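You operate a simulated robot arm through the tools that you are given. There is no shell and no other tool.

You are at the controls of a simulated two-armed robot. One attempt, no reset.

Task
Wipe up the spill on the packing table with the cloth there and put it back.

Only the result counts: the job must be done as asked and must still hold three seconds after the hand-in. Knocking over, shifting, dropping, spilling or breaking anything else fails it. Flat cloth is picked up by pressing the open fingertips on it (5 to 10 N) and closing them slowly along it; thin cloth reads only 2 to 8 mm in the jaws.

Robot
Two 6-joint arms with two-finger parallel grippers on one trunk, on a base that drives. Base frame: it is fixed to the floor where the robot stands at the start and does not move with it; the origin is under the middle of the robot, x ahead of it, y to its left, z up; the surface under the hand at the start is at about z = 840. Units: mm, rad, N and s.
The left shoulder is at the start at [280, 185, 1080], the right one opposite. With the tool pointing down near the work surface each hand reaches from about 560 to 940 mm from the robot's upright axis, wherever it stands, measured 20 degrees to its own side. Payload 1.57 kg a hand.
The TCP of each hand is the grasp point between the finger pads, 30 mm short of the fingertips. In the tool frame z runs along the fingers and y along their closing line. Largest opening 80 mm; finger width 17, thickness 12; the body of the gripper, 40 by 82 mm, starts 80 mm behind the TCP.
Orientation is that of the tool frame in the base frame, as a unit quaternion [w, x, y, z]. With the fingers straight down and closing along the base's y, the tool's x points along the base's -x, its y along +y and its z along -z.

Tools
- The arms move only by the tool move_arm. It takes "left_targets", "right_targets" or both (then of equal length, played together; a hand with none holds still); each is a list of rows, each a list of 7 numbers: the shift along the base's x, y, z in units of 50 mm (1.0 is 50 mm), then the turn, a rotation vector about the base's x, y, z in units of 5 degrees (1.0 is 5 degrees), then the opening, from 0 (shut) to 1 (fully open). In form: [[tx, ty, tz, ax, ay, az, gripper], ...]. A call has 1 to 20 rows; each row shifts and turns the commanded pose from where the row before left it. A call with a number of a shift or a turn outside -1 to 1 is refused whole. A row lasts 0.2 s, in which the tool goes at most 50 mm and 0.15 rad; a call with a longer step from one row to the next is refused whole, and so is a gripper value outside its range. Where a pose cannot be reached the arm comes as near as it can. A force on the tool above 40 N (or 10 N above the force at the start of the call, whichever is more), or a blocked arm, ends the call early, and 0.2 s more pass. Each finger travels about 153 mm/s and halts on what it meets, pressing with about 41 N; the grip force reading is that of the motor and also rises with nothing between the fingers. The clock runs only during rows and for 0.2 s after the last one: add rows that do not move to give the fingers time. The reply holds the time, the measured pose of the TCP, the force on the tool along the base axes, the opening and the grip force, in the units named above and with some noise, with the torque about the TCP (base axes, N m) and any sound that the robot's microphone picked up.
- Cameras (640 x 400 px; columns grow to the right, rows downward): "scene" is now at [220.6, -34.1, 1505.7]; the picture's right is [-0.60, -0.80, 0.00], its down [-0.63, 0.48, -0.62] and it looks along [0.49, -0.37, -0.79] (base axes); focal length 249 px, centre (320, 200). "left" rides on the left gripper at [72, 7, -122] in its tool frame; the picture's right is [-0.09, 1.00, 0.00], its down [-0.84, -0.08, -0.54] and it looks along [-0.54, -0.05, 0.84] (tool axes); focal length 238 px, centre (320, 200). "right" rides on the right gripper at [72, -7, -122] in its tool frame; the picture's right is [0.09, 1.00, 0.00], its down [-0.84, 0.08, -0.54] and it looks along [-0.54, 0.05, 0.84] (tool axes); focal length 238 px, centre (320, 200). There is no depth. A picture from a camera that has moved, and an enlarged one, comes with that camera's place and axes in the base frame and with its lens. The place of the scene camera against the robot may be out by one fixed shift of up to 18 mm in any direction.
- get_image(camera): a new picture of that camera. No time passes.
- move_column(by): slides the trunk up (or, below 0, down) by that many mm; the arms and the scene camera ride with it, the base frame stays. It gives what a move gives, with no picture.
- roll_base(legs): drives the robot by 1 to 6 legs, each [ahead, turn to the left] in mm and rad, along the robot's own axes; the way and the turn of a leg run together, so that a leg with both is an arc; at most 1500 mm and 3.142 rad a leg. The arms and the cameras ride along, it lands a little off, and it stops where it bumps. It gives what a move gives.
- head_to(pan, tilt): turns the head with the scene camera to pan (to the left, within 1.501 rad either way) and tilt (down, from -0.506 to 1.204), counted from straight ahead of the robot. It gives what a move gives.
- enlarge(camera, box): a new picture of the part [left, top, right, bottom] of that camera's present view, enlarged. No time passes.
- hand_in(): hands the job in; it is judged then, once.

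Places have to be worked out from the pictures, the camera data and where the tool is seen. Open the grippers and draw the arms clear of the work before you hand the job in, unless the task says otherwise.

The tools are called after "Request:" by a JSON object that holds its "op" and its "data". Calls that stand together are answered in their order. move_arm: Moves the arms, as the interface text tells. Its arguments: {"type":"object","properties":{"left_targets":{"type":"array"},"right_targets":{"type":"array"}},"required":[]} The other tools are called the same way: move_column (by) slides the trunk up or down; roll_base (legs) drives the base; head_to (pan, tilt) turns the head that bears the scene camera; get_image (camera) takes a picture; enlarge (camera, box) takes an enlarged picture of a part of a camera's view; hand_in () hands the job in.

At the start:

```text
time_s: 0.0
left_tool_pos: [549.0, -3.8, 1089.9]
left_ee_rot: [0.0, 0.001, 1.0, 0.0]
left_wrist_force: [-0.4, 0.2, -0.1]
left_moment: [0.0, 0.01, -0.01]
left_grip_width: 80.0
left_gripper_force: 0.0
right_tool_pos: [384.1, -472.8, 1103.6]
right_ee_rot: [0.0, 0.001, 1.0, 0.0]
right_wrist_force: [0.3, -0.8, -0.3]
right_moment: [-0.03, 0.03, 0.0]
right_grip_width: 80.0
right_gripper_force: 0.0
trunk travel left (down, up): [-775.0, 215.0]
robot x, y, heading: [2.7, -0.2, -0.001]
head pan, tilt: [-0.649, 0.906]
```

scene: 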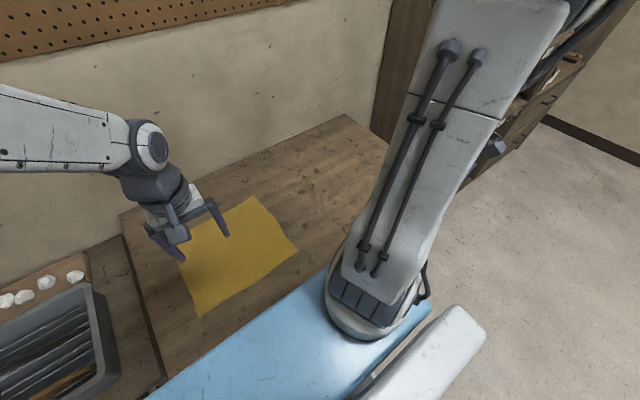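
right: 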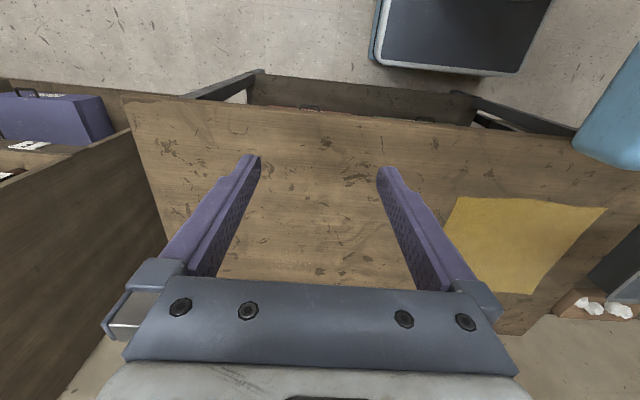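
left: 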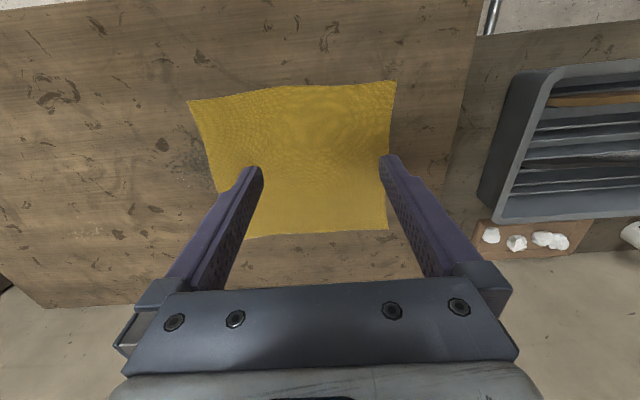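

The newest pictures show a yellow cloth on a wooden surface under the left hand, but no clear spill yet. I'll look at the views more closely and enlarge the areas.

Request:
{"op": "enlarge", "data": {"camera": "scene", "box": [100, 100, 420, 300]}}

Request:
{"op": "enlarge", "data": {"camera": "left", "box": [0, 0, 480, 300]}}

Request:
{"op": "enlarge", "data": {"camera": "right", "box": [0, 0, 640, 300]}}

```text
2.00 times, centred on (260, 200) of scene
camera zoom: at [220.6, -34.1, 1505.7], right [-0.6, -0.8, 0.0], down [-0.63, 0.48, -0.62], along [0.49, -0.37, -0.79], focal length 498 px, centre (440, 200)
```

zoom: 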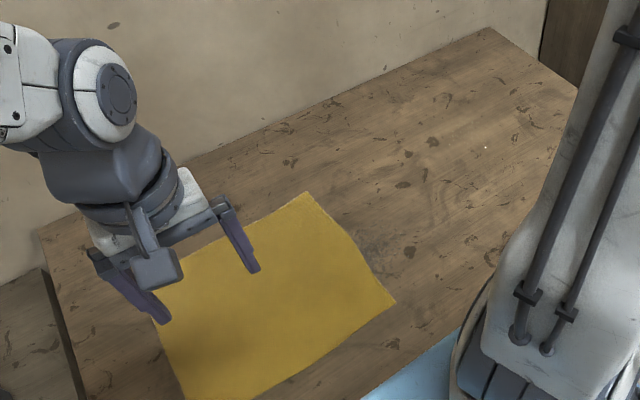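

```text
1.33 times, centred on (240, 150) of left
camera zoom: at [476.8, 1.7, 1212.0], right [0.09, 1.0, 0.0], down [0.84, -0.08, 0.54], along [0.54, -0.05, -0.84], focal length 318 px, centre (427, 267)
```

zoom: 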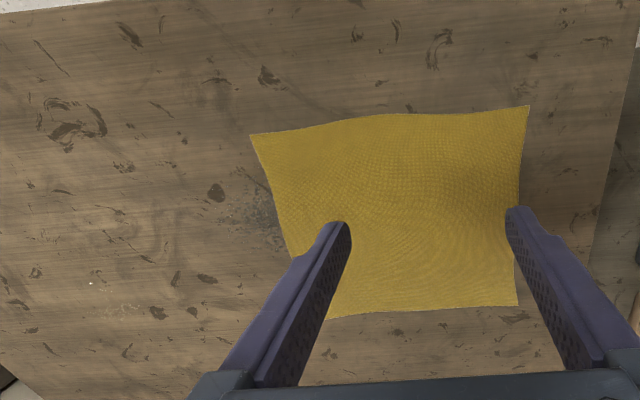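

```text
1.00 times, centred on (320, 150) of right (not enlarged: the box is as wide or as high as the picture)
camera zoom: at [310.5, -478.5, 1225.8], right [-0.09, 1.0, 0.0], down [0.84, 0.08, 0.54], along [0.54, 0.05, -0.84], focal length 238 px, centre (320, 250)
```

zoom: 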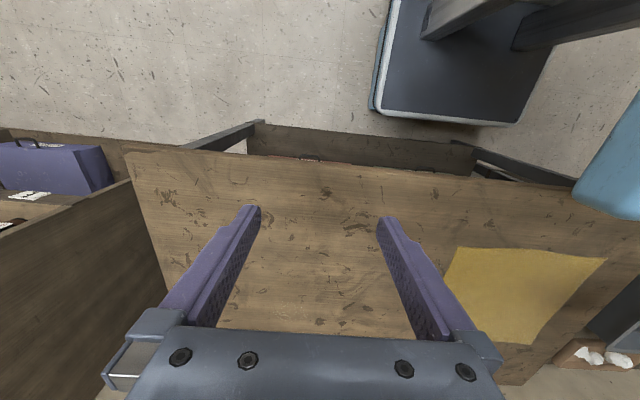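

The cloth is plain on the table below, but I have not made out the spill or which table is the packing table. I'll turn the head to look around the room.

Request:
{"op": "head_to", "data": {"pan": 0.0, "tilt": 0.7}}

Request:
{"op": "get_image", "data": {"camera": "scene"}}

Request:
{"op": "head_to", "data": {"pan": 1.2, "tilt": 0.5}}

Request:
{"op": "get_image", "data": {"camera": "scene"}}

Request:
{"op": "head_to", "data": {"pan": -1.2, "tilt": 0.5}}

Request:
{"op": "get_image", "data": {"camera": "scene"}}

```text
time_s: 1.0
left_tool_pos: [550.4, -4.4, 1089.7]
left_ee_rot: [0.0, 0.002, 1.0, 0.0]
left_wrist_force: [-0.2, 0.0, 0.1]
left_moment: [0.02, 0.01, -0.03]
left_grip_width: 80.1
left_gripper_force: 0.0
right_tool_pos: [384.2, -474.3, 1103.4]
right_ee_rot: [0.001, 0.001, 1.0, 0.0]
right_wrist_force: [0.1, -0.6, -0.8]
right_moment: [0.03, -0.01, -0.02]
right_grip_width: 79.9
right_gripper_force: 0.1
trunk travel left (down, up): [-775.0, 215.0]
robot x, y, heading: [-2.0, 0.3, -0.006]
head pan, tilt: [0.0, 0.7]
```

```text
taken
camera scene: at [245.6, 11.4, 1522.2], right [0.0, -1.0, 0.0], down [-0.64, 0.0, -0.76], along [0.76, 0.0, -0.64], focal length 249 px, centre (320, 200)
```

scene: 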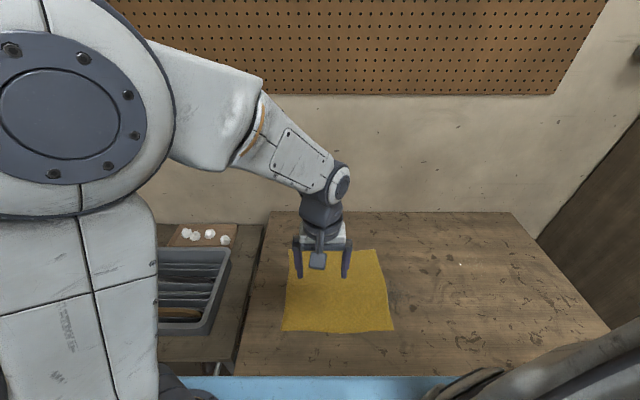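

```text
time_s: 2.4
left_tool_pos: [548.3, -4.9, 1090.2]
left_ee_rot: [0.0, 0.001, 1.0, 0.0]
left_wrist_force: [0.0, -0.2, -0.2]
left_moment: [0.0, 0.03, 0.02]
left_grip_width: 79.9
left_gripper_force: 0.1
right_tool_pos: [383.3, -472.6, 1102.7]
right_ee_rot: [-0.001, 0.0, 1.0, 0.0]
right_wrist_force: [-0.6, -0.1, 0.1]
right_moment: [0.0, -0.04, 0.02]
right_grip_width: 80.0
right_gripper_force: 0.0
trunk travel left (down, up): [-775.0, 215.0]
robot x, y, heading: [1.5, 3.8, 0.003]
head pan, tilt: [1.201, 0.499]
```

```text
taken
camera scene: at [193.7, 96.2, 1539.9], right [0.93, -0.36, 0.0], down [-0.17, -0.45, -0.88], along [0.32, 0.82, -0.48], focal length 249 px, centre (320, 200)
```

scene: 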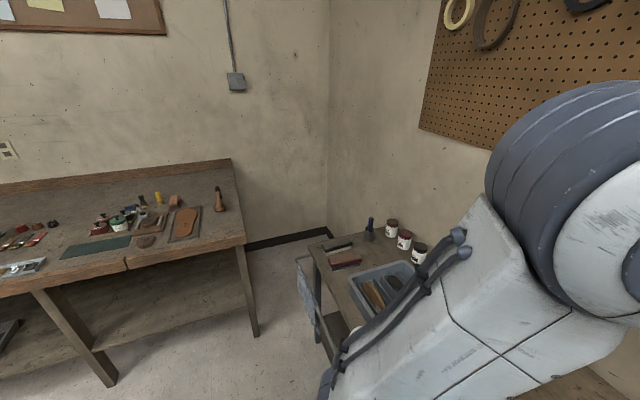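

```text
time_s: 4.6
left_tool_pos: [549.2, -5.5, 1090.0]
left_ee_rot: [0.0, 0.001, 1.0, 0.0]
left_wrist_force: [1.2, 0.9, 0.5]
left_moment: [0.02, 0.01, -0.01]
left_grip_width: 79.9
left_gripper_force: 0.0
right_tool_pos: [383.3, -472.8, 1103.0]
right_ee_rot: [0.0, 0.001, 1.0, 0.0]
right_wrist_force: [-1.0, 0.8, 0.5]
right_moment: [0.01, -0.03, 0.0]
right_grip_width: 80.0
right_gripper_force: 0.1
trunk travel left (down, up): [-775.0, 215.0]
robot x, y, heading: [0.5, 2.0, -0.003]
head pan, tilt: [-1.201, 0.499]
```

```text
taken
camera scene: at [193.6, -73.4, 1540.0], right [-0.93, -0.36, 0.0], down [-0.17, 0.45, -0.88], along [0.32, -0.82, -0.48], focal length 249 px, centre (320, 200)
```

scene: 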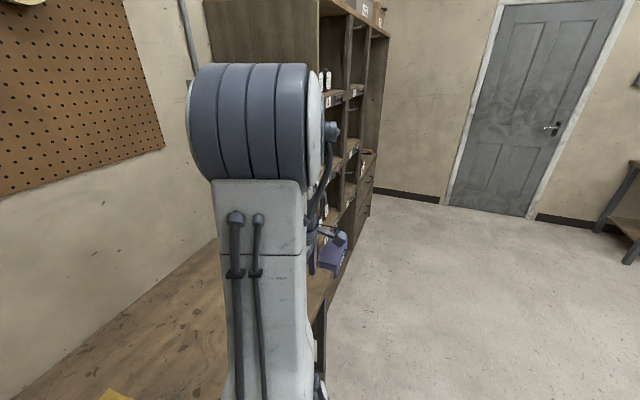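

The table ahead carries only the cloth; there is another bench at the left rear and something behind on the right. I'll look further round to identify the packing table before acting.

Request:
{"op": "head_to", "data": {"pan": 1.5, "tilt": 0.4}}

Request:
{"op": "get_image", "data": {"camera": "scene"}}

Request:
{"op": "head_to", "data": {"pan": -1.5, "tilt": 0.4}}

Request:
{"op": "get_image", "data": {"camera": "scene"}}

Request:
{"op": "head_to", "data": {"pan": -0.3, "tilt": 1.0}}

Request:
{"op": "get_image", "data": {"camera": "scene"}}

Request:
{"op": "enlarge", "data": {"camera": "scene", "box": [160, 40, 480, 240]}}

```text
time_s: 7.0
left_tool_pos: [548.2, -4.5, 1089.6]
left_ee_rot: [0.0, 0.001, 1.0, 0.0]
left_wrist_force: [0.1, 0.2, 0.0]
left_moment: [-0.01, 0.02, 0.04]
left_grip_width: 79.9
left_gripper_force: 0.2
right_tool_pos: [384.1, -473.9, 1104.0]
right_ee_rot: [0.0, 0.001, 1.0, 0.0]
right_wrist_force: [0.2, 0.3, -0.2]
right_moment: [-0.01, 0.03, -0.01]
right_grip_width: 80.1
right_gripper_force: 0.1
trunk travel left (down, up): [-775.0, 215.0]
robot x, y, heading: [-0.4, 3.7, -0.002]
head pan, tilt: [1.499, 0.4]
```

```text
taken
camera scene: at [167.4, 103.8, 1549.1], right [1.0, -0.07, 0.0], down [-0.03, -0.39, -0.92], along [0.07, 0.92, -0.39], focal length 249 px, centre (320, 200)
```

scene: 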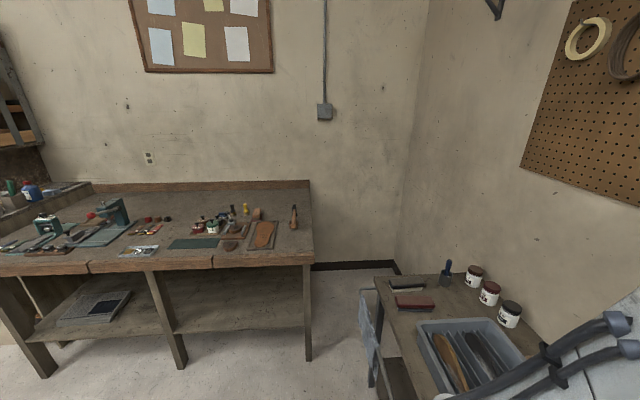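

```text
time_s: 9.6
left_tool_pos: [548.5, -5.3, 1089.9]
left_ee_rot: [0.0, 0.002, 1.0, 0.0]
left_wrist_force: [-0.4, -0.8, 0.5]
left_moment: [-0.01, 0.01, 0.01]
left_grip_width: 80.1
left_gripper_force: 0.0
right_tool_pos: [383.1, -473.6, 1102.6]
right_ee_rot: [0.0, 0.001, 1.0, -0.001]
right_wrist_force: [-0.3, -0.3, -0.5]
right_moment: [-0.03, 0.0, -0.01]
right_grip_width: 80.0
right_gripper_force: 0.1
trunk travel left (down, up): [-775.0, 215.0]
robot x, y, heading: [1.2, 1.2, -0.002]
head pan, tilt: [-1.499, 0.4]
```

```text
taken
camera scene: at [167.4, -81.0, 1549.1], right [-1.0, -0.07, 0.0], down [-0.03, 0.39, -0.92], along [0.07, -0.92, -0.39], focal length 249 px, centre (320, 200)
```

scene: 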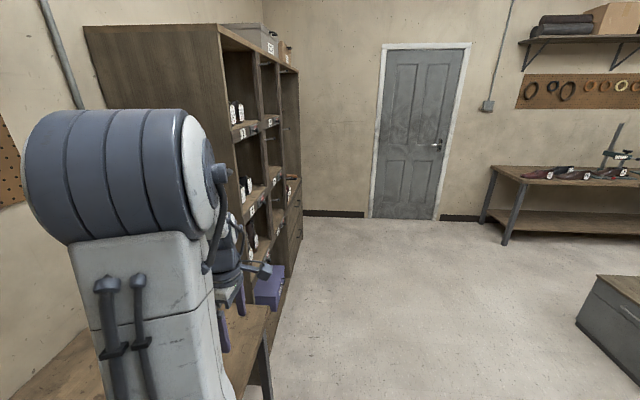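

```text
time_s: 11.0
left_tool_pos: [548.9, -4.3, 1089.4]
left_ee_rot: [0.0, 0.002, 1.0, 0.0]
left_wrist_force: [0.1, 0.6, 0.8]
left_moment: [0.01, -0.01, -0.02]
left_grip_width: 80.1
left_gripper_force: 0.0
right_tool_pos: [382.6, -473.7, 1102.9]
right_ee_rot: [0.0, 0.001, 1.0, 0.0]
right_wrist_force: [-0.1, -0.6, 0.3]
right_moment: [-0.01, -0.03, -0.02]
right_grip_width: 80.0
right_gripper_force: 0.0
trunk travel left (down, up): [-775.0, 215.0]
robot x, y, heading: [2.2, -1.4, 0.001]
head pan, tilt: [-0.3, 1.0]
```

```text
taken
camera scene: at [227.3, -9.2, 1498.9], right [-0.3, -0.96, 0.0], down [-0.8, 0.25, -0.54], along [0.52, -0.16, -0.84], focal length 249 px, centre (320, 200)
```

scene: 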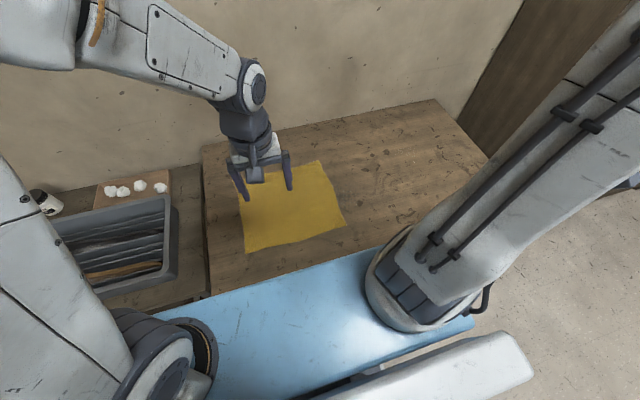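

```text
2.00 times, centred on (320, 140) of scene
camera zoom: at [227.3, -9.2, 1498.9], right [-0.3, -0.96, 0.0], down [-0.8, 0.25, -0.54], along [0.52, -0.16, -0.84], focal length 498 px, centre (320, 320)
```

zoom: 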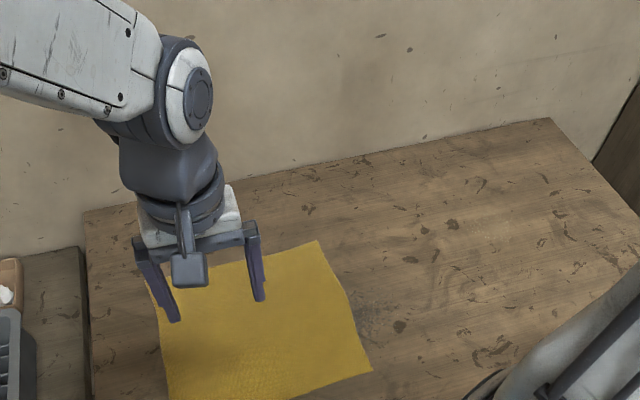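

The table ahead looks like the packing table (only the cloth is on it); there is a faint grey smudge by the cloth's right edge around (618, -230). I'll enlarge the candidate areas to find the spill.

Request:
{"op": "enlarge", "data": {"camera": "right", "box": [360, 120, 620, 290]}}

Request:
{"op": "enlarge", "data": {"camera": "left", "box": [90, 80, 290, 205]}}

Request:
{"op": "enlarge", "data": {"camera": "left", "box": [0, 150, 200, 275]}}

Request:
{"op": "enlarge", "data": {"camera": "scene", "box": [310, 100, 490, 212]}}

```text
2.35 times, centred on (490, 205) of right
camera zoom: at [310.5, -478.5, 1225.8], right [-0.09, 1.0, 0.0], down [0.84, 0.08, 0.54], along [0.54, 0.05, -0.84], focal length 561 px, centre (-80, 188)
```

zoom: 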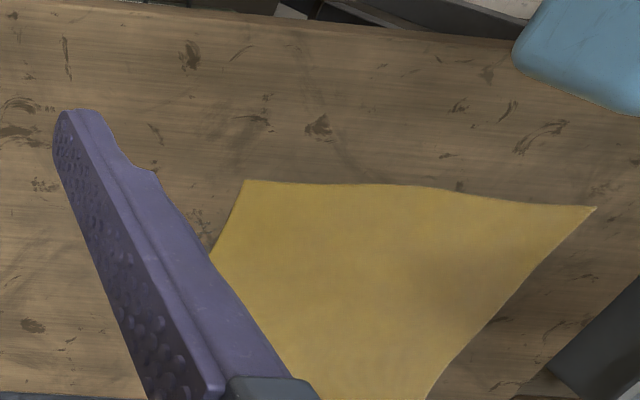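

```text
3.20 times, centred on (190, 142) of left
camera zoom: at [476.8, 1.7, 1212.0], right [0.09, 1.0, 0.0], down [0.84, -0.08, 0.54], along [0.54, -0.05, -0.84], focal length 763 px, centre (736, 384)
```

zoom: 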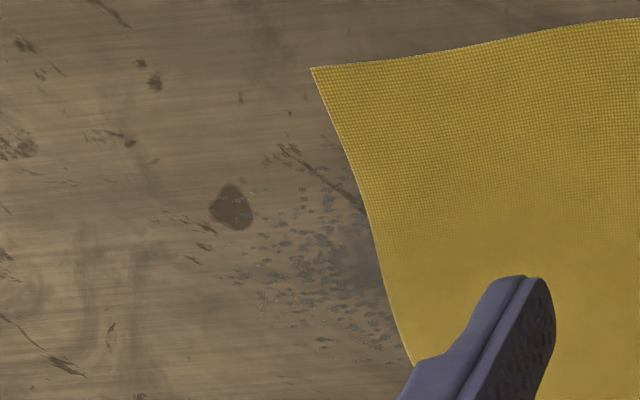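

```text
3.20 times, centred on (100, 212) of left
camera zoom: at [476.8, 1.7, 1212.0], right [0.09, 1.0, 0.0], down [0.84, -0.08, 0.54], along [0.54, -0.05, -0.84], focal length 763 px, centre (1024, 160)
```

zoom: 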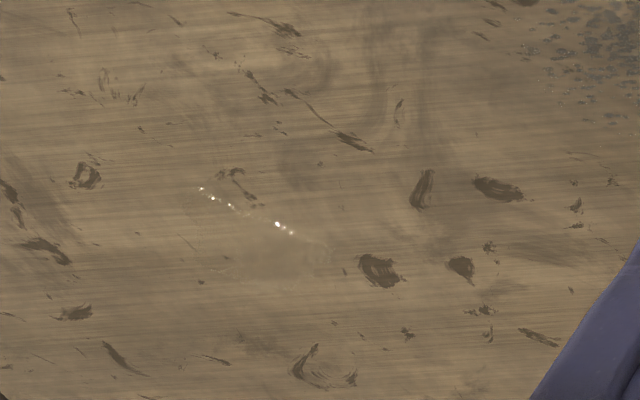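

```text
3.56 times, centred on (400, 156) of scene
camera zoom: at [227.3, -9.2, 1498.9], right [-0.3, -0.96, 0.0], down [-0.8, 0.25, -0.54], along [0.52, -0.16, -0.84], focal length 884 px, centre (36, 356)
```

zoom: 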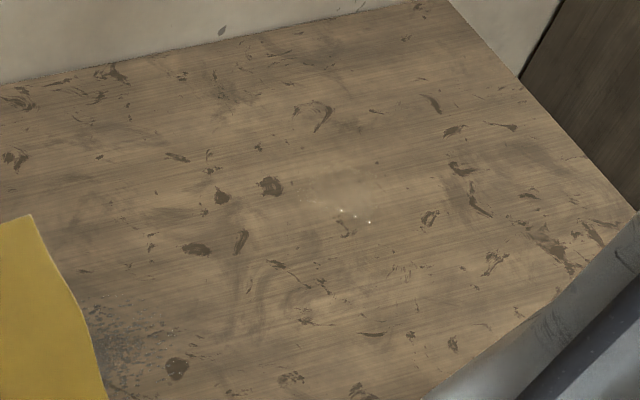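

I see a faint clear patch with bright glints at about (751, -496), likely the wet spill, plus a grey spatter next to the cloth. I'll enlarge the right camera there to confirm.

Request:
{"op": "enlarge", "data": {"camera": "right", "box": [220, 170, 420, 290]}}

Request:
{"op": "head_to", "data": {"pan": -0.75, "tilt": 0.75}}

Request:
{"op": "get_image", "data": {"camera": "scene"}}

Request:
{"op": "enlarge", "data": {"camera": "scene", "box": [150, 100, 350, 225]}}

```text
3.20 times, centred on (320, 230) of right
camera zoom: at [310.5, -478.5, 1225.8], right [-0.09, 1.0, 0.0], down [0.84, 0.08, 0.54], along [0.54, 0.05, -0.84], focal length 763 px, centre (320, 104)
```

zoom: 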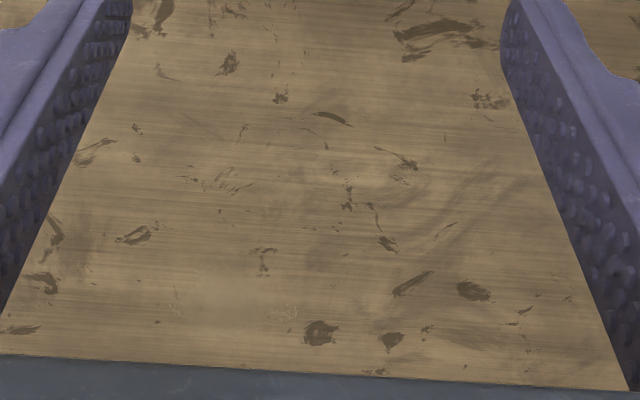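

```text
time_s: 11.9
left_tool_pos: [550.1, -3.9, 1090.1]
left_ee_rot: [0.0, 0.001, 1.0, 0.001]
left_wrist_force: [-0.2, 1.1, 0.4]
left_moment: [-0.03, -0.02, 0.02]
left_grip_width: 80.1
left_gripper_force: 0.0
right_tool_pos: [383.2, -473.8, 1102.8]
right_ee_rot: [0.0, 0.001, 1.0, 0.0]
right_wrist_force: [-0.1, 0.2, 0.4]
right_moment: [-0.01, 0.01, -0.02]
right_grip_width: 80.3
right_gripper_force: 0.2
trunk travel left (down, up): [-775.0, 215.0]
robot x, y, heading: [0.4, 3.7, -0.003]
head pan, tilt: [-0.75, 0.75]
```

```text
taken
camera scene: at [221.3, -45.0, 1517.9], right [-0.68, -0.73, 0.0], down [-0.5, 0.47, -0.73], along [0.54, -0.5, -0.68], focal length 249 px, centre (320, 200)
```

scene: 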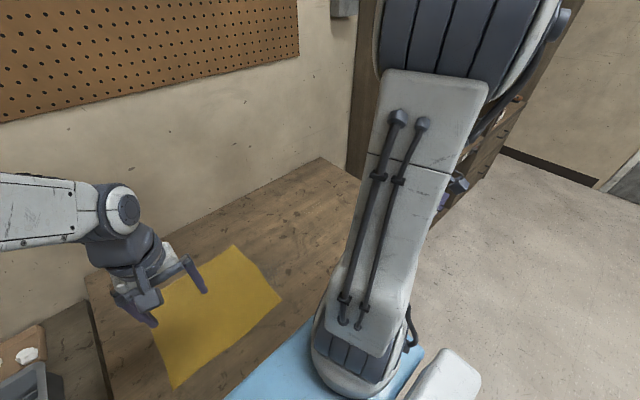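

```text
3.20 times, centred on (250, 162) of scene
camera zoom: at [221.3, -45.0, 1517.9], right [-0.68, -0.73, 0.0], down [-0.5, 0.47, -0.73], along [0.54, -0.5, -0.68], focal length 796 px, centre (544, 320)
```

zoom: 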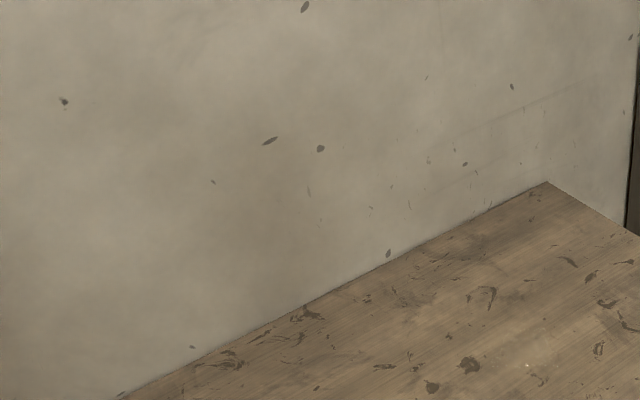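

The right camera hints at the patch near the bottom of its view. I'll move the right hand forward, staying high, so its camera looks squarely at that spot.

Request:
{"op": "move_arm", "data": {"right_targets": [[0.5, 0, 0, 0, 0, 0, 1], [0.7, 0, 0, 0, 0, 0, 1], [0.8, 0, 0, 0, 0, 0, 1], [0.8, 0, 0, 0, 0, 0, 1], [0.5, 0, 0, 0, 0, 0, 1], [0.2, 0, 0, 0, 0, 0, 1], [0, 0, 0, 0, 0, 0, 1]]}}

Request:
{"op": "get_image", "data": {"camera": "right"}}

Request:
{"op": "enlarge", "data": {"camera": "right", "box": [200, 100, 440, 250]}}

Request:
{"op": "head_to", "data": {"pan": -0.45, "tilt": 0.9}}

Request:
{"op": "get_image", "data": {"camera": "scene"}}

```text
time_s: 13.5
left_tool_pos: [549.0, -5.3, 1090.6]
left_ee_rot: [0.0, 0.001, 1.0, -0.001]
left_wrist_force: [0.3, -0.5, -0.2]
left_moment: [-0.01, 0.0, 0.01]
left_grip_width: 80.3
left_gripper_force: 0.0
right_tool_pos: [559.8, -473.1, 1103.6]
right_ee_rot: [0.0, 0.001, 1.0, 0.0]
right_wrist_force: [-0.9, -0.3, -0.3]
right_moment: [0.0, -0.02, -0.03]
right_grip_width: 80.0
right_gripper_force: 0.0
trunk travel left (down, up): [-775.0, 215.0]
robot x, y, heading: [-2.8, 4.0, -0.001]
head pan, tilt: [-0.75, 0.75]
```

```text
taken
camera right: at [486.6, -478.2, 1226.0], right [-0.09, 1.0, 0.0], down [0.84, 0.08, 0.54], along [0.54, 0.05, -0.84], focal length 238 px, centre (320, 200)
```

right: 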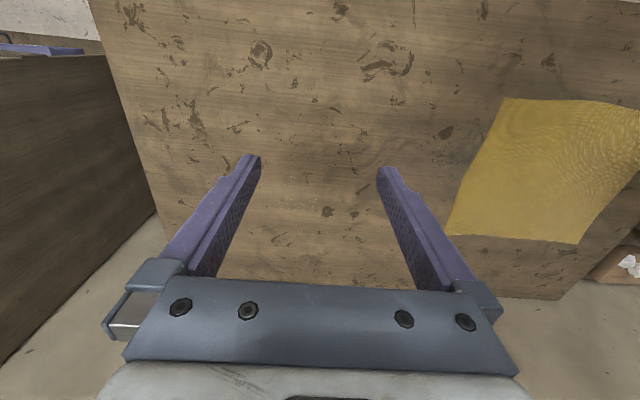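

```text
2.67 times, centred on (320, 175) of right
camera zoom: at [486.6, -478.2, 1226.0], right [-0.09, 1.0, 0.0], down [0.84, 0.08, 0.54], along [0.54, 0.05, -0.84], focal length 636 px, centre (320, 267)
```

zoom: 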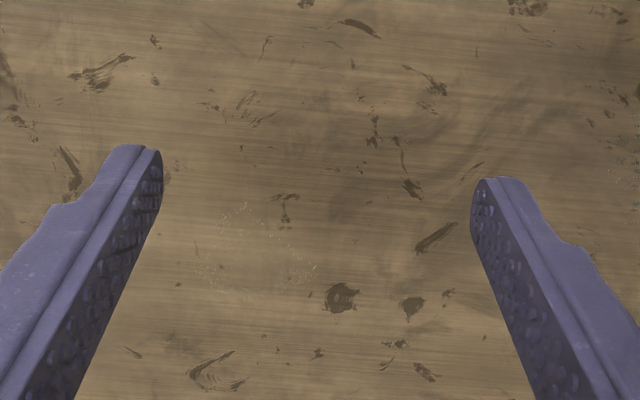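

```text
time_s: 14.3
left_tool_pos: [549.3, -3.9, 1088.9]
left_ee_rot: [0.0, 0.001, 1.0, 0.0]
left_wrist_force: [-0.2, 0.7, -0.1]
left_moment: [-0.02, 0.01, -0.04]
left_grip_width: 80.1
left_gripper_force: 0.1
right_tool_pos: [558.4, -472.9, 1104.7]
right_ee_rot: [0.0, 0.001, 1.0, 0.0]
right_wrist_force: [0.7, -0.8, -0.1]
right_moment: [-0.04, 0.04, -0.02]
right_grip_width: 80.0
right_gripper_force: 0.0
trunk travel left (down, up): [-775.0, 215.0]
robot x, y, heading: [1.5, -2.3, -0.004]
head pan, tilt: [-0.45, 0.901]
```

```text
taken
camera scene: at [228.7, -21.5, 1506.1], right [-0.44, -0.9, 0.0], down [-0.71, 0.34, -0.62], along [0.56, -0.27, -0.78], focal length 249 px, centre (320, 200)
```

scene: 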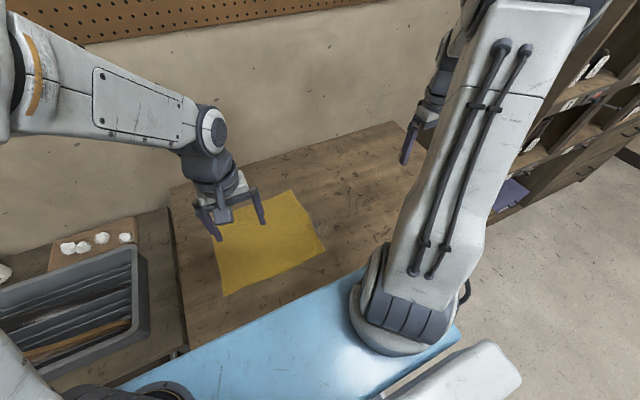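

The right camera shows a clear, shiny-rimmed puddle at about (725, -503), roughly 90 by 80 mm. I'll bring the right hand lower and over to the left to get a close look at the grey spatter next to the cloth, too.

Request:
{"op": "move_arm", "data": {"right_targets": [[0.3, -0.2, -0.6, 0, 0, 0, 1], [0.3, -0.2, -0.8, 0, 0, 0, 1], [0.2, -0.2, -0.8, 0, 0, 0, 1], [0, 0, -0.5, 0, 0, 0, 1], [0, 0, 0, 0, 0, 0, 1]]}}

Request:
{"op": "get_image", "data": {"camera": "right"}}

Request:
{"op": "enlarge", "data": {"camera": "right", "box": [200, 80, 440, 230]}}

Request:
{"op": "move_arm", "data": {"right_targets": [[-0.5, 0.7, 0.6, 0, 0, 0, 1], [-0.7, 0.9, 0.3, 0, 0, 0, 1], [-0.7, 0.9, 0, 0, 0, 0, 1], [-0.7, 0.9, 0, 0, 0, 0, 1], [-0.5, 0.8, 0, 0, 0, 0, 1], [-0.2, 0.4, 0, 0, 0, 0, 1], [0, 0, 0, 0, 0, 0, 1]]}}

Request:
{"op": "get_image", "data": {"camera": "right"}}

Request:
{"op": "enlarge", "data": {"camera": "right", "box": [240, 80, 480, 230]}}

```text
time_s: 15.5
left_tool_pos: [548.9, -4.1, 1089.5]
left_ee_rot: [0.0, 0.001, 1.0, 0.0]
left_wrist_force: [-0.9, 0.6, -1.2]
left_moment: [0.01, 0.03, 0.0]
left_grip_width: 80.1
left_gripper_force: 0.0
right_tool_pos: [600.0, -503.0, 970.2]
right_ee_rot: [0.0, 0.001, 1.0, 0.0]
right_wrist_force: [0.1, -0.8, 0.0]
right_moment: [-0.03, -0.02, -0.03]
right_grip_width: 80.0
right_gripper_force: 0.0
trunk travel left (down, up): [-775.0, 215.0]
robot x, y, heading: [2.2, -0.2, -0.002]
head pan, tilt: [-0.45, 0.901]
```

```text
taken
camera right: at [526.7, -507.8, 1092.7], right [-0.09, 1.0, 0.0], down [0.84, 0.08, 0.54], along [0.54, 0.05, -0.84], focal length 238 px, centre (320, 200)
```

right: 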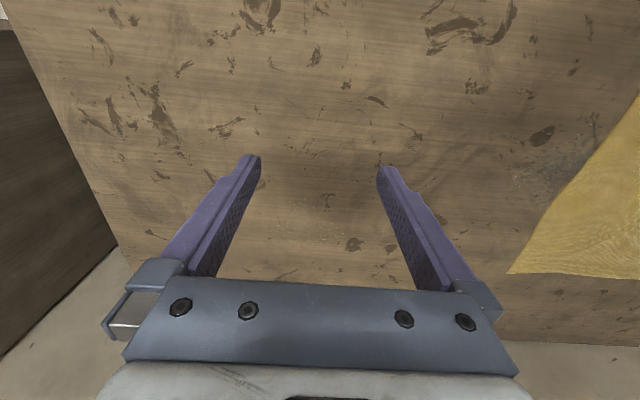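

```text
2.67 times, centred on (320, 155) of right
camera zoom: at [526.7, -507.8, 1092.7], right [-0.09, 1.0, 0.0], down [0.84, 0.08, 0.54], along [0.54, 0.05, -0.84], focal length 636 px, centre (320, 320)
```

zoom: 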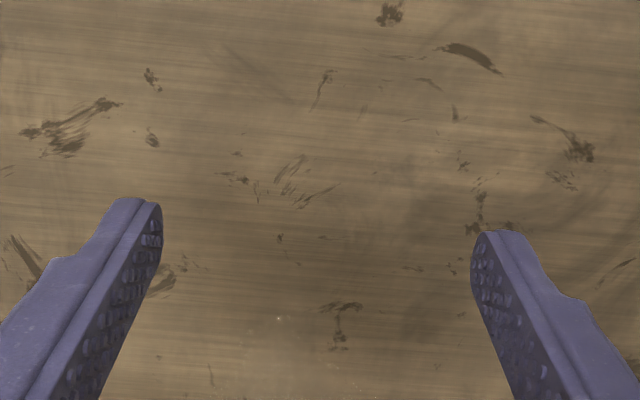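

```text
refused: row 1 steps farther than a row can; nothing moved
```

```text
taken
camera right: at [526.7, -507.8, 1092.7], right [-0.09, 1.0, 0.0], down [0.84, 0.08, 0.54], along [0.54, 0.05, -0.84], focal length 238 px, centre (320, 200)
```

right: 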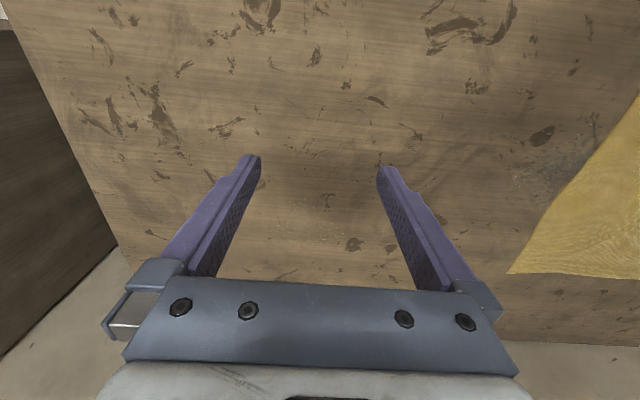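

```text
2.67 times, centred on (360, 155) of right
camera zoom: at [526.7, -507.8, 1092.7], right [-0.09, 1.0, 0.0], down [0.84, 0.08, 0.54], along [0.54, 0.05, -0.84], focal length 636 px, centre (213, 320)
```

zoom: 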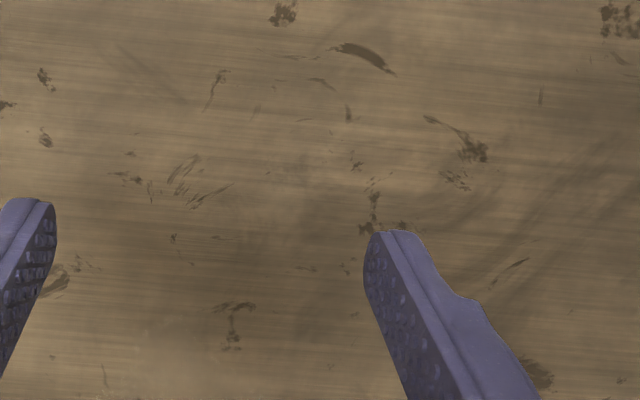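

The row's total length must stay within 50 mm. First I'll enlarge the lower strip between the fingers, where the puddle lies from this closer place.

Request:
{"op": "enlarge", "data": {"camera": "right", "box": [220, 160, 420, 285]}}

Request:
{"op": "move_arm", "data": {"right_targets": [[-0.3, 0.4, 0.4, 0, 0, 0, 1], [-0.5, 0.6, 0.5, 0, 0, 0, 1], [-0.6, 0.7, 0.2, 0, 0, 0, 1], [-0.6, 0.75, 0, 0, 0, 0, 1], [-0.6, 0.75, 0, 0, 0, 0, 1], [-0.5, 0.7, 0, 0, 0, 0, 1], [-0.2, 0.4, 0, 0, 0, 0, 1], [0, 0, 0, 0, 0, 0, 1]]}}

Request:
{"op": "get_image", "data": {"camera": "right"}}

Request:
{"op": "enlarge", "data": {"camera": "right", "box": [240, 80, 480, 230]}}

```text
3.20 times, centred on (320, 222) of right
camera zoom: at [526.7, -507.8, 1092.7], right [-0.09, 1.0, 0.0], down [0.84, 0.08, 0.54], along [0.54, 0.05, -0.84], focal length 763 px, centre (320, 128)
```

zoom: 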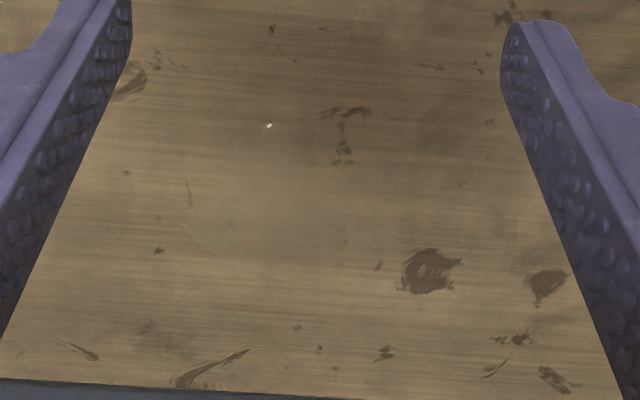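

```text
time_s: 17.3
left_tool_pos: [549.4, -4.1, 1089.9]
left_ee_rot: [0.0, 0.001, 1.0, 0.0]
left_wrist_force: [0.1, 0.2, 0.3]
left_moment: [-0.03, 0.01, 0.02]
left_grip_width: 79.9
left_gripper_force: 0.0
right_tool_pos: [469.6, -319.9, 1037.3]
right_ee_rot: [-0.002, 0.001, 1.0, 0.001]
right_wrist_force: [-0.1, 0.5, -0.2]
right_moment: [0.04, -0.03, -0.01]
right_grip_width: 80.1
right_gripper_force: 0.0
right hand out of reach, approached as far as the arm can: row 6, 7
trunk travel left (down, up): [-775.0, 215.0]
robot x, y, heading: [2.7, 1.2, -0.0]
head pan, tilt: [-0.45, 0.901]
```

```text
taken
camera right: at [398.0, -325.9, 1159.1], right [-0.09, 1.0, 0.0], down [0.84, 0.08, 0.54], along [0.54, 0.05, -0.84], focal length 238 px, centre (320, 200)
```

right: 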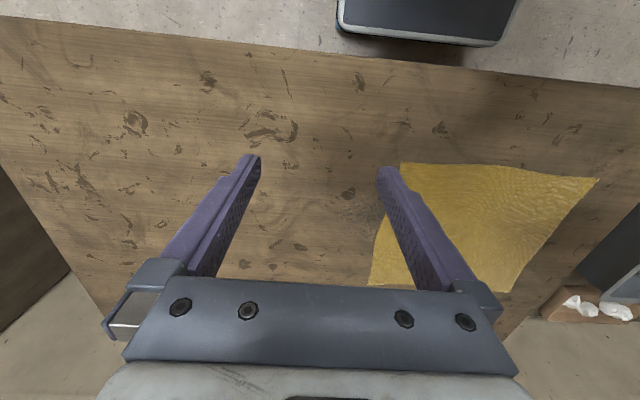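

```text
2.67 times, centred on (360, 155) of right
camera zoom: at [398.0, -325.9, 1159.1], right [-0.09, 1.0, 0.0], down [0.84, 0.08, 0.54], along [0.54, 0.05, -0.84], focal length 636 px, centre (213, 320)
```

zoom: 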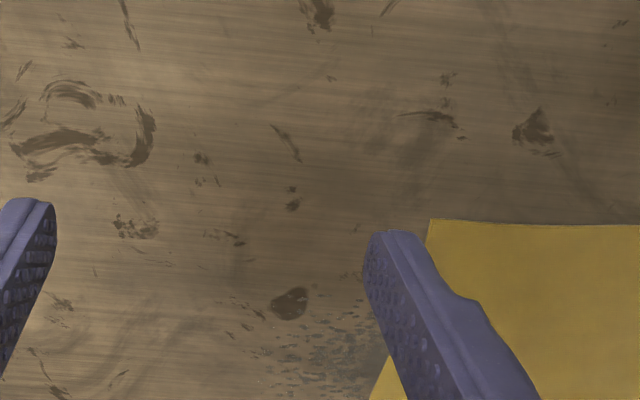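

The puddle is centred near (732, -503) with a radius of about 45 mm; the grey spatter at (618, -226) looks like a dry mark running under the cloth, and I'll check it once the cloth is moved. Now I clear the left hand up and to the left while the right hand moves above the cloth's right edge.

Request:
{"op": "move_arm", "data": {"left_targets": [[0, 0.4, 0.3, 0, 0, 0, 1], [0, 0.7, 0.3, 0, 0, 0, 1], [0, 0.8, 0.3, 0, 0, 0, 1], [0, 0.8, 0.2, 0, 0, 0, 1], [0, 0.7, 0.1, 0, 0, 0, 1], [0, 0.4, 0, 0, 0, 0, 1], [0, 0.2, 0, 0, 0, 0, 1], [0, 0, 0, 0, 0, 0, 1]], "right_targets": [[0.3, 0.3, 0, 0, 0, 0, 1], [0.5, 0.5, 0, 0, 0, 0, 1], [0.6, 0.6, -0.1, 0, 0, 0, 1], [0.6, 0.6, -0.2, 0, 0, 0, 1], [0.6, 0.6, -0.2, 0, 0, 0, 1], [0.5, 0.5, -0.2, 0, 0, 0, 1], [0.3, 0.4, 0, 0, 0, 0, 1], [0, 0, 0, 0, 0, 0, 1]]}}

Request:
{"op": "get_image", "data": {"camera": "right"}}

Request:
{"op": "get_image", "data": {"camera": "left"}}

Request:
{"op": "get_image", "data": {"camera": "scene"}}

```text
time_s: 19.1
left_tool_pos: [551.1, 194.9, 1151.0]
left_ee_rot: [-0.001, 0.001, 1.0, -0.001]
left_wrist_force: [1.0, -0.1, 0.6]
left_moment: [0.03, 0.0, -0.03]
left_grip_width: 79.7
left_gripper_force: 0.1
right_tool_pos: [641.3, -146.3, 1004.0]
right_ee_rot: [0.0, 0.001, 1.0, 0.0]
right_wrist_force: [0.0, -1.4, 0.8]
right_moment: [-0.01, -0.04, -0.02]
right_grip_width: 80.0
right_gripper_force: 0.1
trunk travel left (down, up): [-775.0, 215.0]
robot x, y, heading: [-0.0, -3.7, -0.002]
head pan, tilt: [-0.45, 0.901]
```

```text
taken
camera right: at [569.1, -152.7, 1126.3], right [-0.09, 1.0, 0.0], down [0.84, 0.08, 0.54], along [0.54, 0.05, -0.84], focal length 238 px, centre (320, 200)
```

right: 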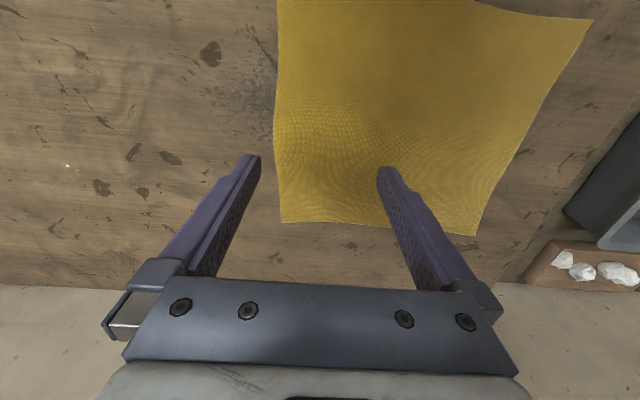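

```text
taken
camera left: at [479.5, 202.3, 1273.2], right [0.09, 1.0, 0.0], down [0.84, -0.08, 0.54], along [0.54, -0.05, -0.84], focal length 238 px, centre (320, 200)
```

left: 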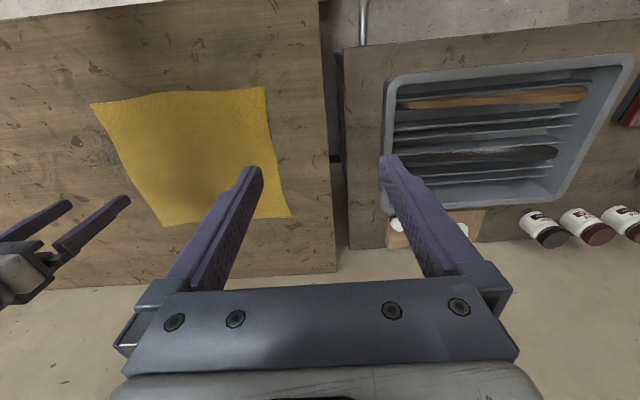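

```text
taken
camera scene: at [228.7, -21.2, 1506.1], right [-0.44, -0.9, 0.0], down [-0.71, 0.34, -0.62], along [0.56, -0.27, -0.78], focal length 249 px, centre (320, 200)
```

scene: 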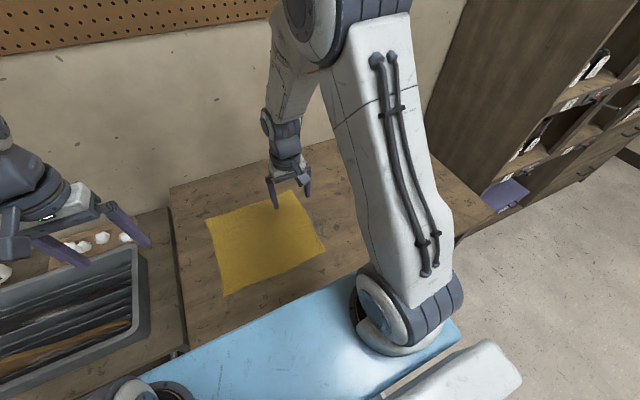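

The commanded pose restarts from the measured one, and both cameras agree the cloth spans x 525 to 797, y -197 to +108 (centre about (661, -44)), on z = 840. I'll lower the right hand, half open, above the right strip of the cloth at (660, -150), to just above contact.

Request:
{"op": "move_arm", "data": {"right_targets": [[0.2, -0.05, -0.5, 0, 0, 0, 0.8], [0.18, -0.03, -0.8, 0, 0, 0, 0.62], [0, 0, -0.7, 0, 0, 0, 0.62], [0, 0, -0.3, 0, 0, 0, 0.62], [0, 0, 0, 0, 0, 0, 0.62]]}}

Request:
{"op": "get_image", "data": {"camera": "right"}}

```text
time_s: 20.3
left_tool_pos: [552.0, 194.5, 1150.7]
left_ee_rot: [0.0, 0.001, 1.0, 0.0]
left_wrist_force: [-0.8, 0.1, 0.1]
left_moment: [0.01, 0.01, 0.04]
left_grip_width: 80.1
left_gripper_force: 0.1
right_tool_pos: [661.4, -149.3, 889.7]
right_ee_rot: [0.0, 0.001, 1.0, 0.0]
right_wrist_force: [-0.6, -0.6, -0.2]
right_moment: [-0.01, 0.01, 0.0]
right_grip_width: 49.4
right_gripper_force: 0.0
trunk travel left (down, up): [-775.0, 215.0]
robot x, y, heading: [-1.8, -1.1, 0.003]
head pan, tilt: [-0.45, 0.901]
```

```text
taken
camera right: at [587.7, -154.2, 1011.3], right [-0.09, 1.0, 0.0], down [0.84, 0.08, 0.54], along [0.54, 0.05, -0.84], focal length 238 px, centre (320, 200)
```

right: 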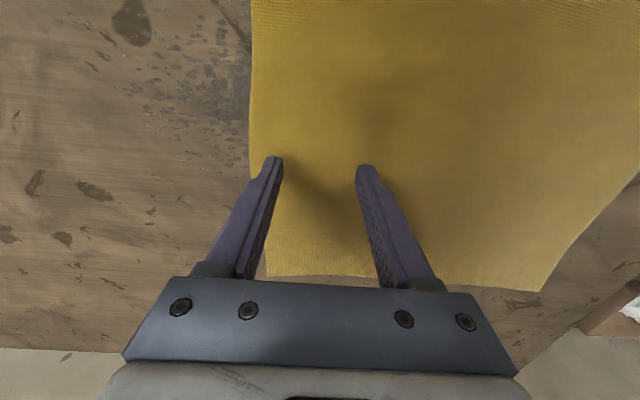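

Both fingertips are over the cloth with the edge just outside. I'll press down in small steps and watch the force.

Request:
{"op": "move_arm", "data": {"right_targets": [[0, 0, -0.2, 0, 0, 0, 0.62], [0, 0, -0.1, 0, 0, 0, 0.62], [0, 0, -0.04, 0, 0, 0, 0.62], [0, 0, 0, 0, 0, 0, 0.62]]}}

```text
time_s: 21.3
left_tool_pos: [550.8, 196.6, 1151.6]
left_ee_rot: [0.0, 0.001, 1.0, 0.0]
left_wrist_force: [0.4, 0.3, 0.7]
left_moment: [-0.02, 0.0, -0.03]
left_grip_width: 80.0
left_gripper_force: 0.0
right_tool_pos: [660.0, -150.2, 870.5]
right_ee_rot: [0.0, 0.002, 1.0, 0.0]
right_wrist_force: [-0.3, -0.6, 2.8]
right_moment: [-0.02, 0.01, 0.0]
right_grip_width: 49.5
right_gripper_force: 0.0
trunk travel left (down, up): [-775.0, 215.0]
robot x, y, heading: [0.2, 0.5, 0.002]
head pan, tilt: [-0.45, 0.901]
```

Contact at about z = 870.5 with 2.8 N. I'll press another 1.5 mm for roughly 5 to 10 N.

Request:
{"op": "move_arm", "data": {"right_targets": [[0, 0, -0.03, 0, 0, 0, 0.62], [0, 0, 0, 0, 0, 0, 0.62]]}}

```text
time_s: 21.9
left_tool_pos: [550.7, 195.8, 1150.9]
left_ee_rot: [0.0, 0.001, 1.0, 0.001]
left_wrist_force: [0.0, 0.5, 0.3]
left_moment: [0.03, 0.04, 0.0]
left_grip_width: 79.9
left_gripper_force: 0.0
right_tool_pos: [660.8, -150.9, 872.0]
right_ee_rot: [0.001, 0.0, 1.0, 0.0]
right_wrist_force: [-3.2, 3.0, 17.3]
right_moment: [-0.03, 0.14, 0.0]
right_grip_width: 49.3
right_gripper_force: 0.0
trunk travel left (down, up): [-775.0, 215.0]
robot x, y, heading: [0.6, 0.5, -0.003]
head pan, tilt: [-0.45, 0.901]
```

Now 17 N, a bit too much. I'll ease up by 0.8 mm and check.

Request:
{"op": "move_arm", "data": {"right_targets": [[0, 0, 0.016, 0, 0, 0, 0.62], [0, 0, 0, 0, 0, 0, 0.62]]}}

```text
time_s: 22.5
left_tool_pos: [551.4, 195.3, 1152.1]
left_ee_rot: [-0.001, 0.001, 1.0, 0.001]
left_wrist_force: [0.3, 0.3, -0.6]
left_moment: [0.0, -0.01, -0.01]
left_grip_width: 80.2
left_gripper_force: 0.1
right_tool_pos: [660.2, -150.7, 871.3]
right_ee_rot: [0.001, 0.001, 1.0, 0.0]
right_wrist_force: [-1.0, 5.7, 18.8]
right_moment: [-0.01, 0.05, 0.02]
right_grip_width: 49.1
right_gripper_force: 0.0
trunk travel left (down, up): [-775.0, 215.0]
robot x, y, heading: [0.3, 0.3, -0.005]
head pan, tilt: [-0.45, 0.901]
```

Still 18.8 N, so I'll raise another 1 mm and read again.

Request:
{"op": "move_arm", "data": {"right_targets": [[0, 0, 0.02, 0, 0, 0, 0.62], [0, 0, 0, 0, 0, 0, 0.62]]}}

```text
time_s: 23.1
left_tool_pos: [552.0, 196.2, 1150.9]
left_ee_rot: [0.0, 0.001, 1.0, -0.001]
left_wrist_force: [0.2, 0.0, -1.3]
left_moment: [0.0, -0.04, -0.03]
left_grip_width: 79.8
left_gripper_force: 0.1
right_tool_pos: [661.1, -151.9, 871.3]
right_ee_rot: [0.002, 0.001, 1.0, 0.0]
right_wrist_force: [1.0, 3.7, 14.9]
right_moment: [0.0, -0.02, -0.01]
right_grip_width: 49.1
right_gripper_force: 0.0
trunk travel left (down, up): [-775.0, 215.0]
robot x, y, heading: [2.7, 0.9, -0.002]
head pan, tilt: [-0.45, 0.901]
```

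14.9 N now, roughly 4 N per mm. I'll raise another 1.5 mm.

Request:
{"op": "move_arm", "data": {"right_targets": [[0, 0, 0.03, 0, 0, 0, 0.62], [0, 0, 0, 0, 0, 0, 0.62]]}}

```text
time_s: 23.7
left_tool_pos: [551.1, 196.0, 1151.5]
left_ee_rot: [-0.001, 0.001, 1.0, 0.0]
left_wrist_force: [-0.5, -0.5, -0.3]
left_moment: [0.01, 0.02, 0.04]
left_grip_width: 80.0
left_gripper_force: 0.1
right_tool_pos: [660.7, -151.9, 871.0]
right_ee_rot: [-0.001, 0.001, 1.0, -0.001]
right_wrist_force: [0.2, 0.5, 2.0]
right_moment: [-0.02, 0.0, -0.01]
right_grip_width: 49.7
right_gripper_force: 0.0
trunk travel left (down, up): [-775.0, 215.0]
robot x, y, heading: [-0.2, -1.6, 0.001]
head pan, tilt: [-0.45, 0.901]
```

2 N now. I'll press 0.7 mm more for about 8 N and start closing slowly in the same call.

Request:
{"op": "move_arm", "data": {"right_targets": [[0, 0, -0.014, 0, 0, 0, 0.62], [0, 0, 0, 0, 0, 0, 0.58], [0, 0, 0, 0, 0, 0, 0.54], [0, 0, 0, 0, 0, 0, 0.5], [0, 0, 0, 0, 0, 0, 0.46], [0, 0, 0, 0, 0, 0, 0.42]]}}

Request:
{"op": "get_image", "data": {"camera": "right"}}

```text
time_s: 25.1
left_tool_pos: [551.2, 194.9, 1152.1]
left_ee_rot: [0.001, 0.001, 1.0, 0.0]
left_wrist_force: [-0.2, -0.9, 0.0]
left_moment: [0.0, -0.02, 0.01]
left_grip_width: 79.9
left_gripper_force: 0.1
right_tool_pos: [660.7, -150.3, 871.3]
right_ee_rot: [0.0, 0.0, 1.0, 0.001]
right_wrist_force: [0.6, 0.3, 12.7]
right_moment: [-0.07, -0.02, 0.0]
right_grip_width: 33.7
right_gripper_force: 0.5
trunk travel left (down, up): [-775.0, 215.0]
robot x, y, heading: [0.5, 1.3, 0.003]
head pan, tilt: [-0.45, 0.901]
```

```text
taken
camera right: at [588.4, -155.9, 993.5], right [-0.09, 1.0, 0.0], down [0.84, 0.08, 0.54], along [0.54, 0.05, -0.84], focal length 238 px, centre (320, 200)
```

right: 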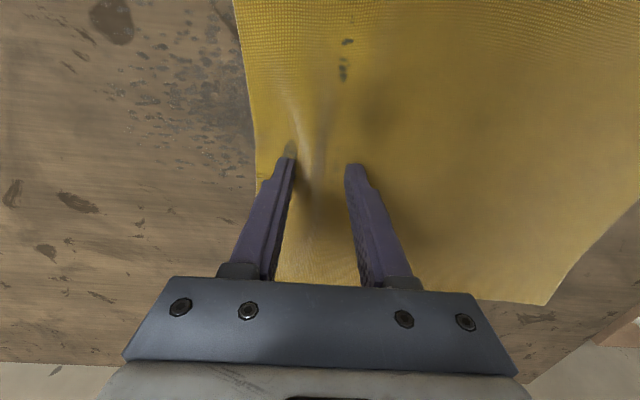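

The cloth is bunching between the fingers (33.7 mm, 12.7 N). I'll ease up a touch and keep closing slowly.

Request:
{"op": "move_arm", "data": {"right_targets": [[0, 0, 0.008, 0, 0, 0, 0.38], [0, 0, 0, 0, 0, 0, 0.34], [0, 0, 0, 0, 0, 0, 0.3], [0, 0, 0, 0, 0, 0, 0.26], [0, 0, 0, 0, 0, 0, 0.22], [0, 0, 0, 0, 0, 0, 0.18]]}}

Request:
{"op": "get_image", "data": {"camera": "right"}}

```text
time_s: 26.5
left_tool_pos: [551.4, 195.4, 1151.5]
left_ee_rot: [0.0, 0.001, 1.0, 0.0]
left_wrist_force: [0.3, 1.3, 0.2]
left_moment: [-0.02, -0.02, 0.0]
left_grip_width: 79.7
left_gripper_force: 0.1
right_tool_pos: [660.8, -151.9, 871.8]
right_ee_rot: [0.001, 0.001, 1.0, 0.0]
right_wrist_force: [-0.5, -0.1, 6.8]
right_moment: [-0.01, 0.03, 0.0]
right_grip_width: 12.6
right_gripper_force: 0.1
trunk travel left (down, up): [-775.0, 215.0]
robot x, y, heading: [3.4, 2.6, 0.002]
head pan, tilt: [-0.45, 0.901]
```

```text
taken
camera right: at [588.1, -155.9, 993.7], right [-0.09, 1.0, 0.0], down [0.84, 0.08, 0.54], along [0.54, 0.05, -0.84], focal length 238 px, centre (320, 200)
```

right: 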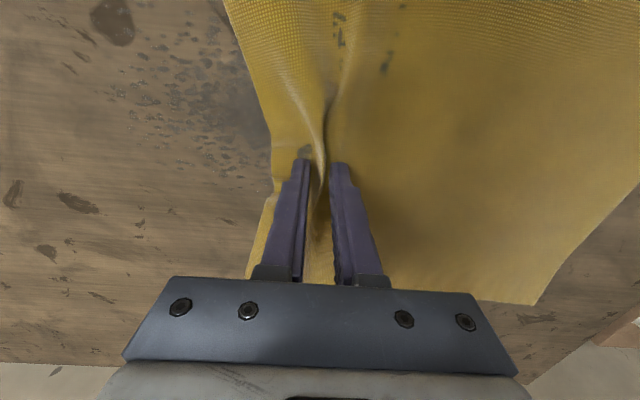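

The ridge is forming well between the fingertips at 6.8 N. I'll finish closing and give it time to grip.

Request:
{"op": "move_arm", "data": {"right_targets": [[0, 0, 0, 0, 0, 0, 0.14], [0, 0, 0, 0, 0, 0, 0.1], [0, 0, 0, 0, 0, 0, 0.06], [0, 0, 0, 0, 0, 0, 0.02], [0, 0, 0, 0, 0, 0, 0], [0, 0, 0, 0, 0, 0, 0]]}}

Request:
{"op": "get_image", "data": {"camera": "right"}}

Request:
{"op": "get_image", "data": {"camera": "left"}}

```text
time_s: 27.9
left_tool_pos: [551.8, 195.4, 1151.2]
left_ee_rot: [0.0, 0.001, 1.0, 0.0]
left_wrist_force: [0.5, 0.0, -0.2]
left_moment: [-0.02, -0.01, -0.04]
left_grip_width: 79.8
left_gripper_force: 0.0
right_tool_pos: [660.6, -150.2, 871.7]
right_ee_rot: [0.0, 0.001, 1.0, 0.0]
right_wrist_force: [0.6, -0.6, 5.0]
right_moment: [-0.04, 0.02, 0.02]
right_grip_width: 2.3
right_gripper_force: 23.5
trunk travel left (down, up): [-775.0, 215.0]
robot x, y, heading: [-0.4, 0.3, 0.001]
head pan, tilt: [-0.45, 0.901]
```

```text
taken
camera right: at [588.2, -155.9, 993.7], right [-0.09, 1.0, 0.0], down [0.84, 0.08, 0.54], along [0.54, 0.05, -0.84], focal length 238 px, centre (320, 200)
```

right: 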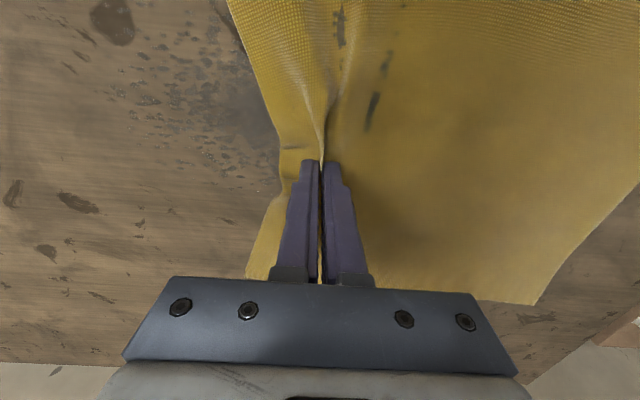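

```text
taken
camera left: at [479.4, 201.9, 1273.3], right [0.09, 1.0, 0.0], down [0.84, -0.08, 0.54], along [0.54, -0.05, -0.84], focal length 238 px, centre (320, 200)
```

left: 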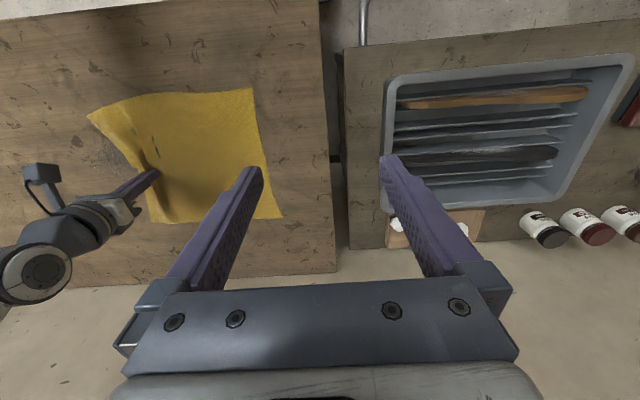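

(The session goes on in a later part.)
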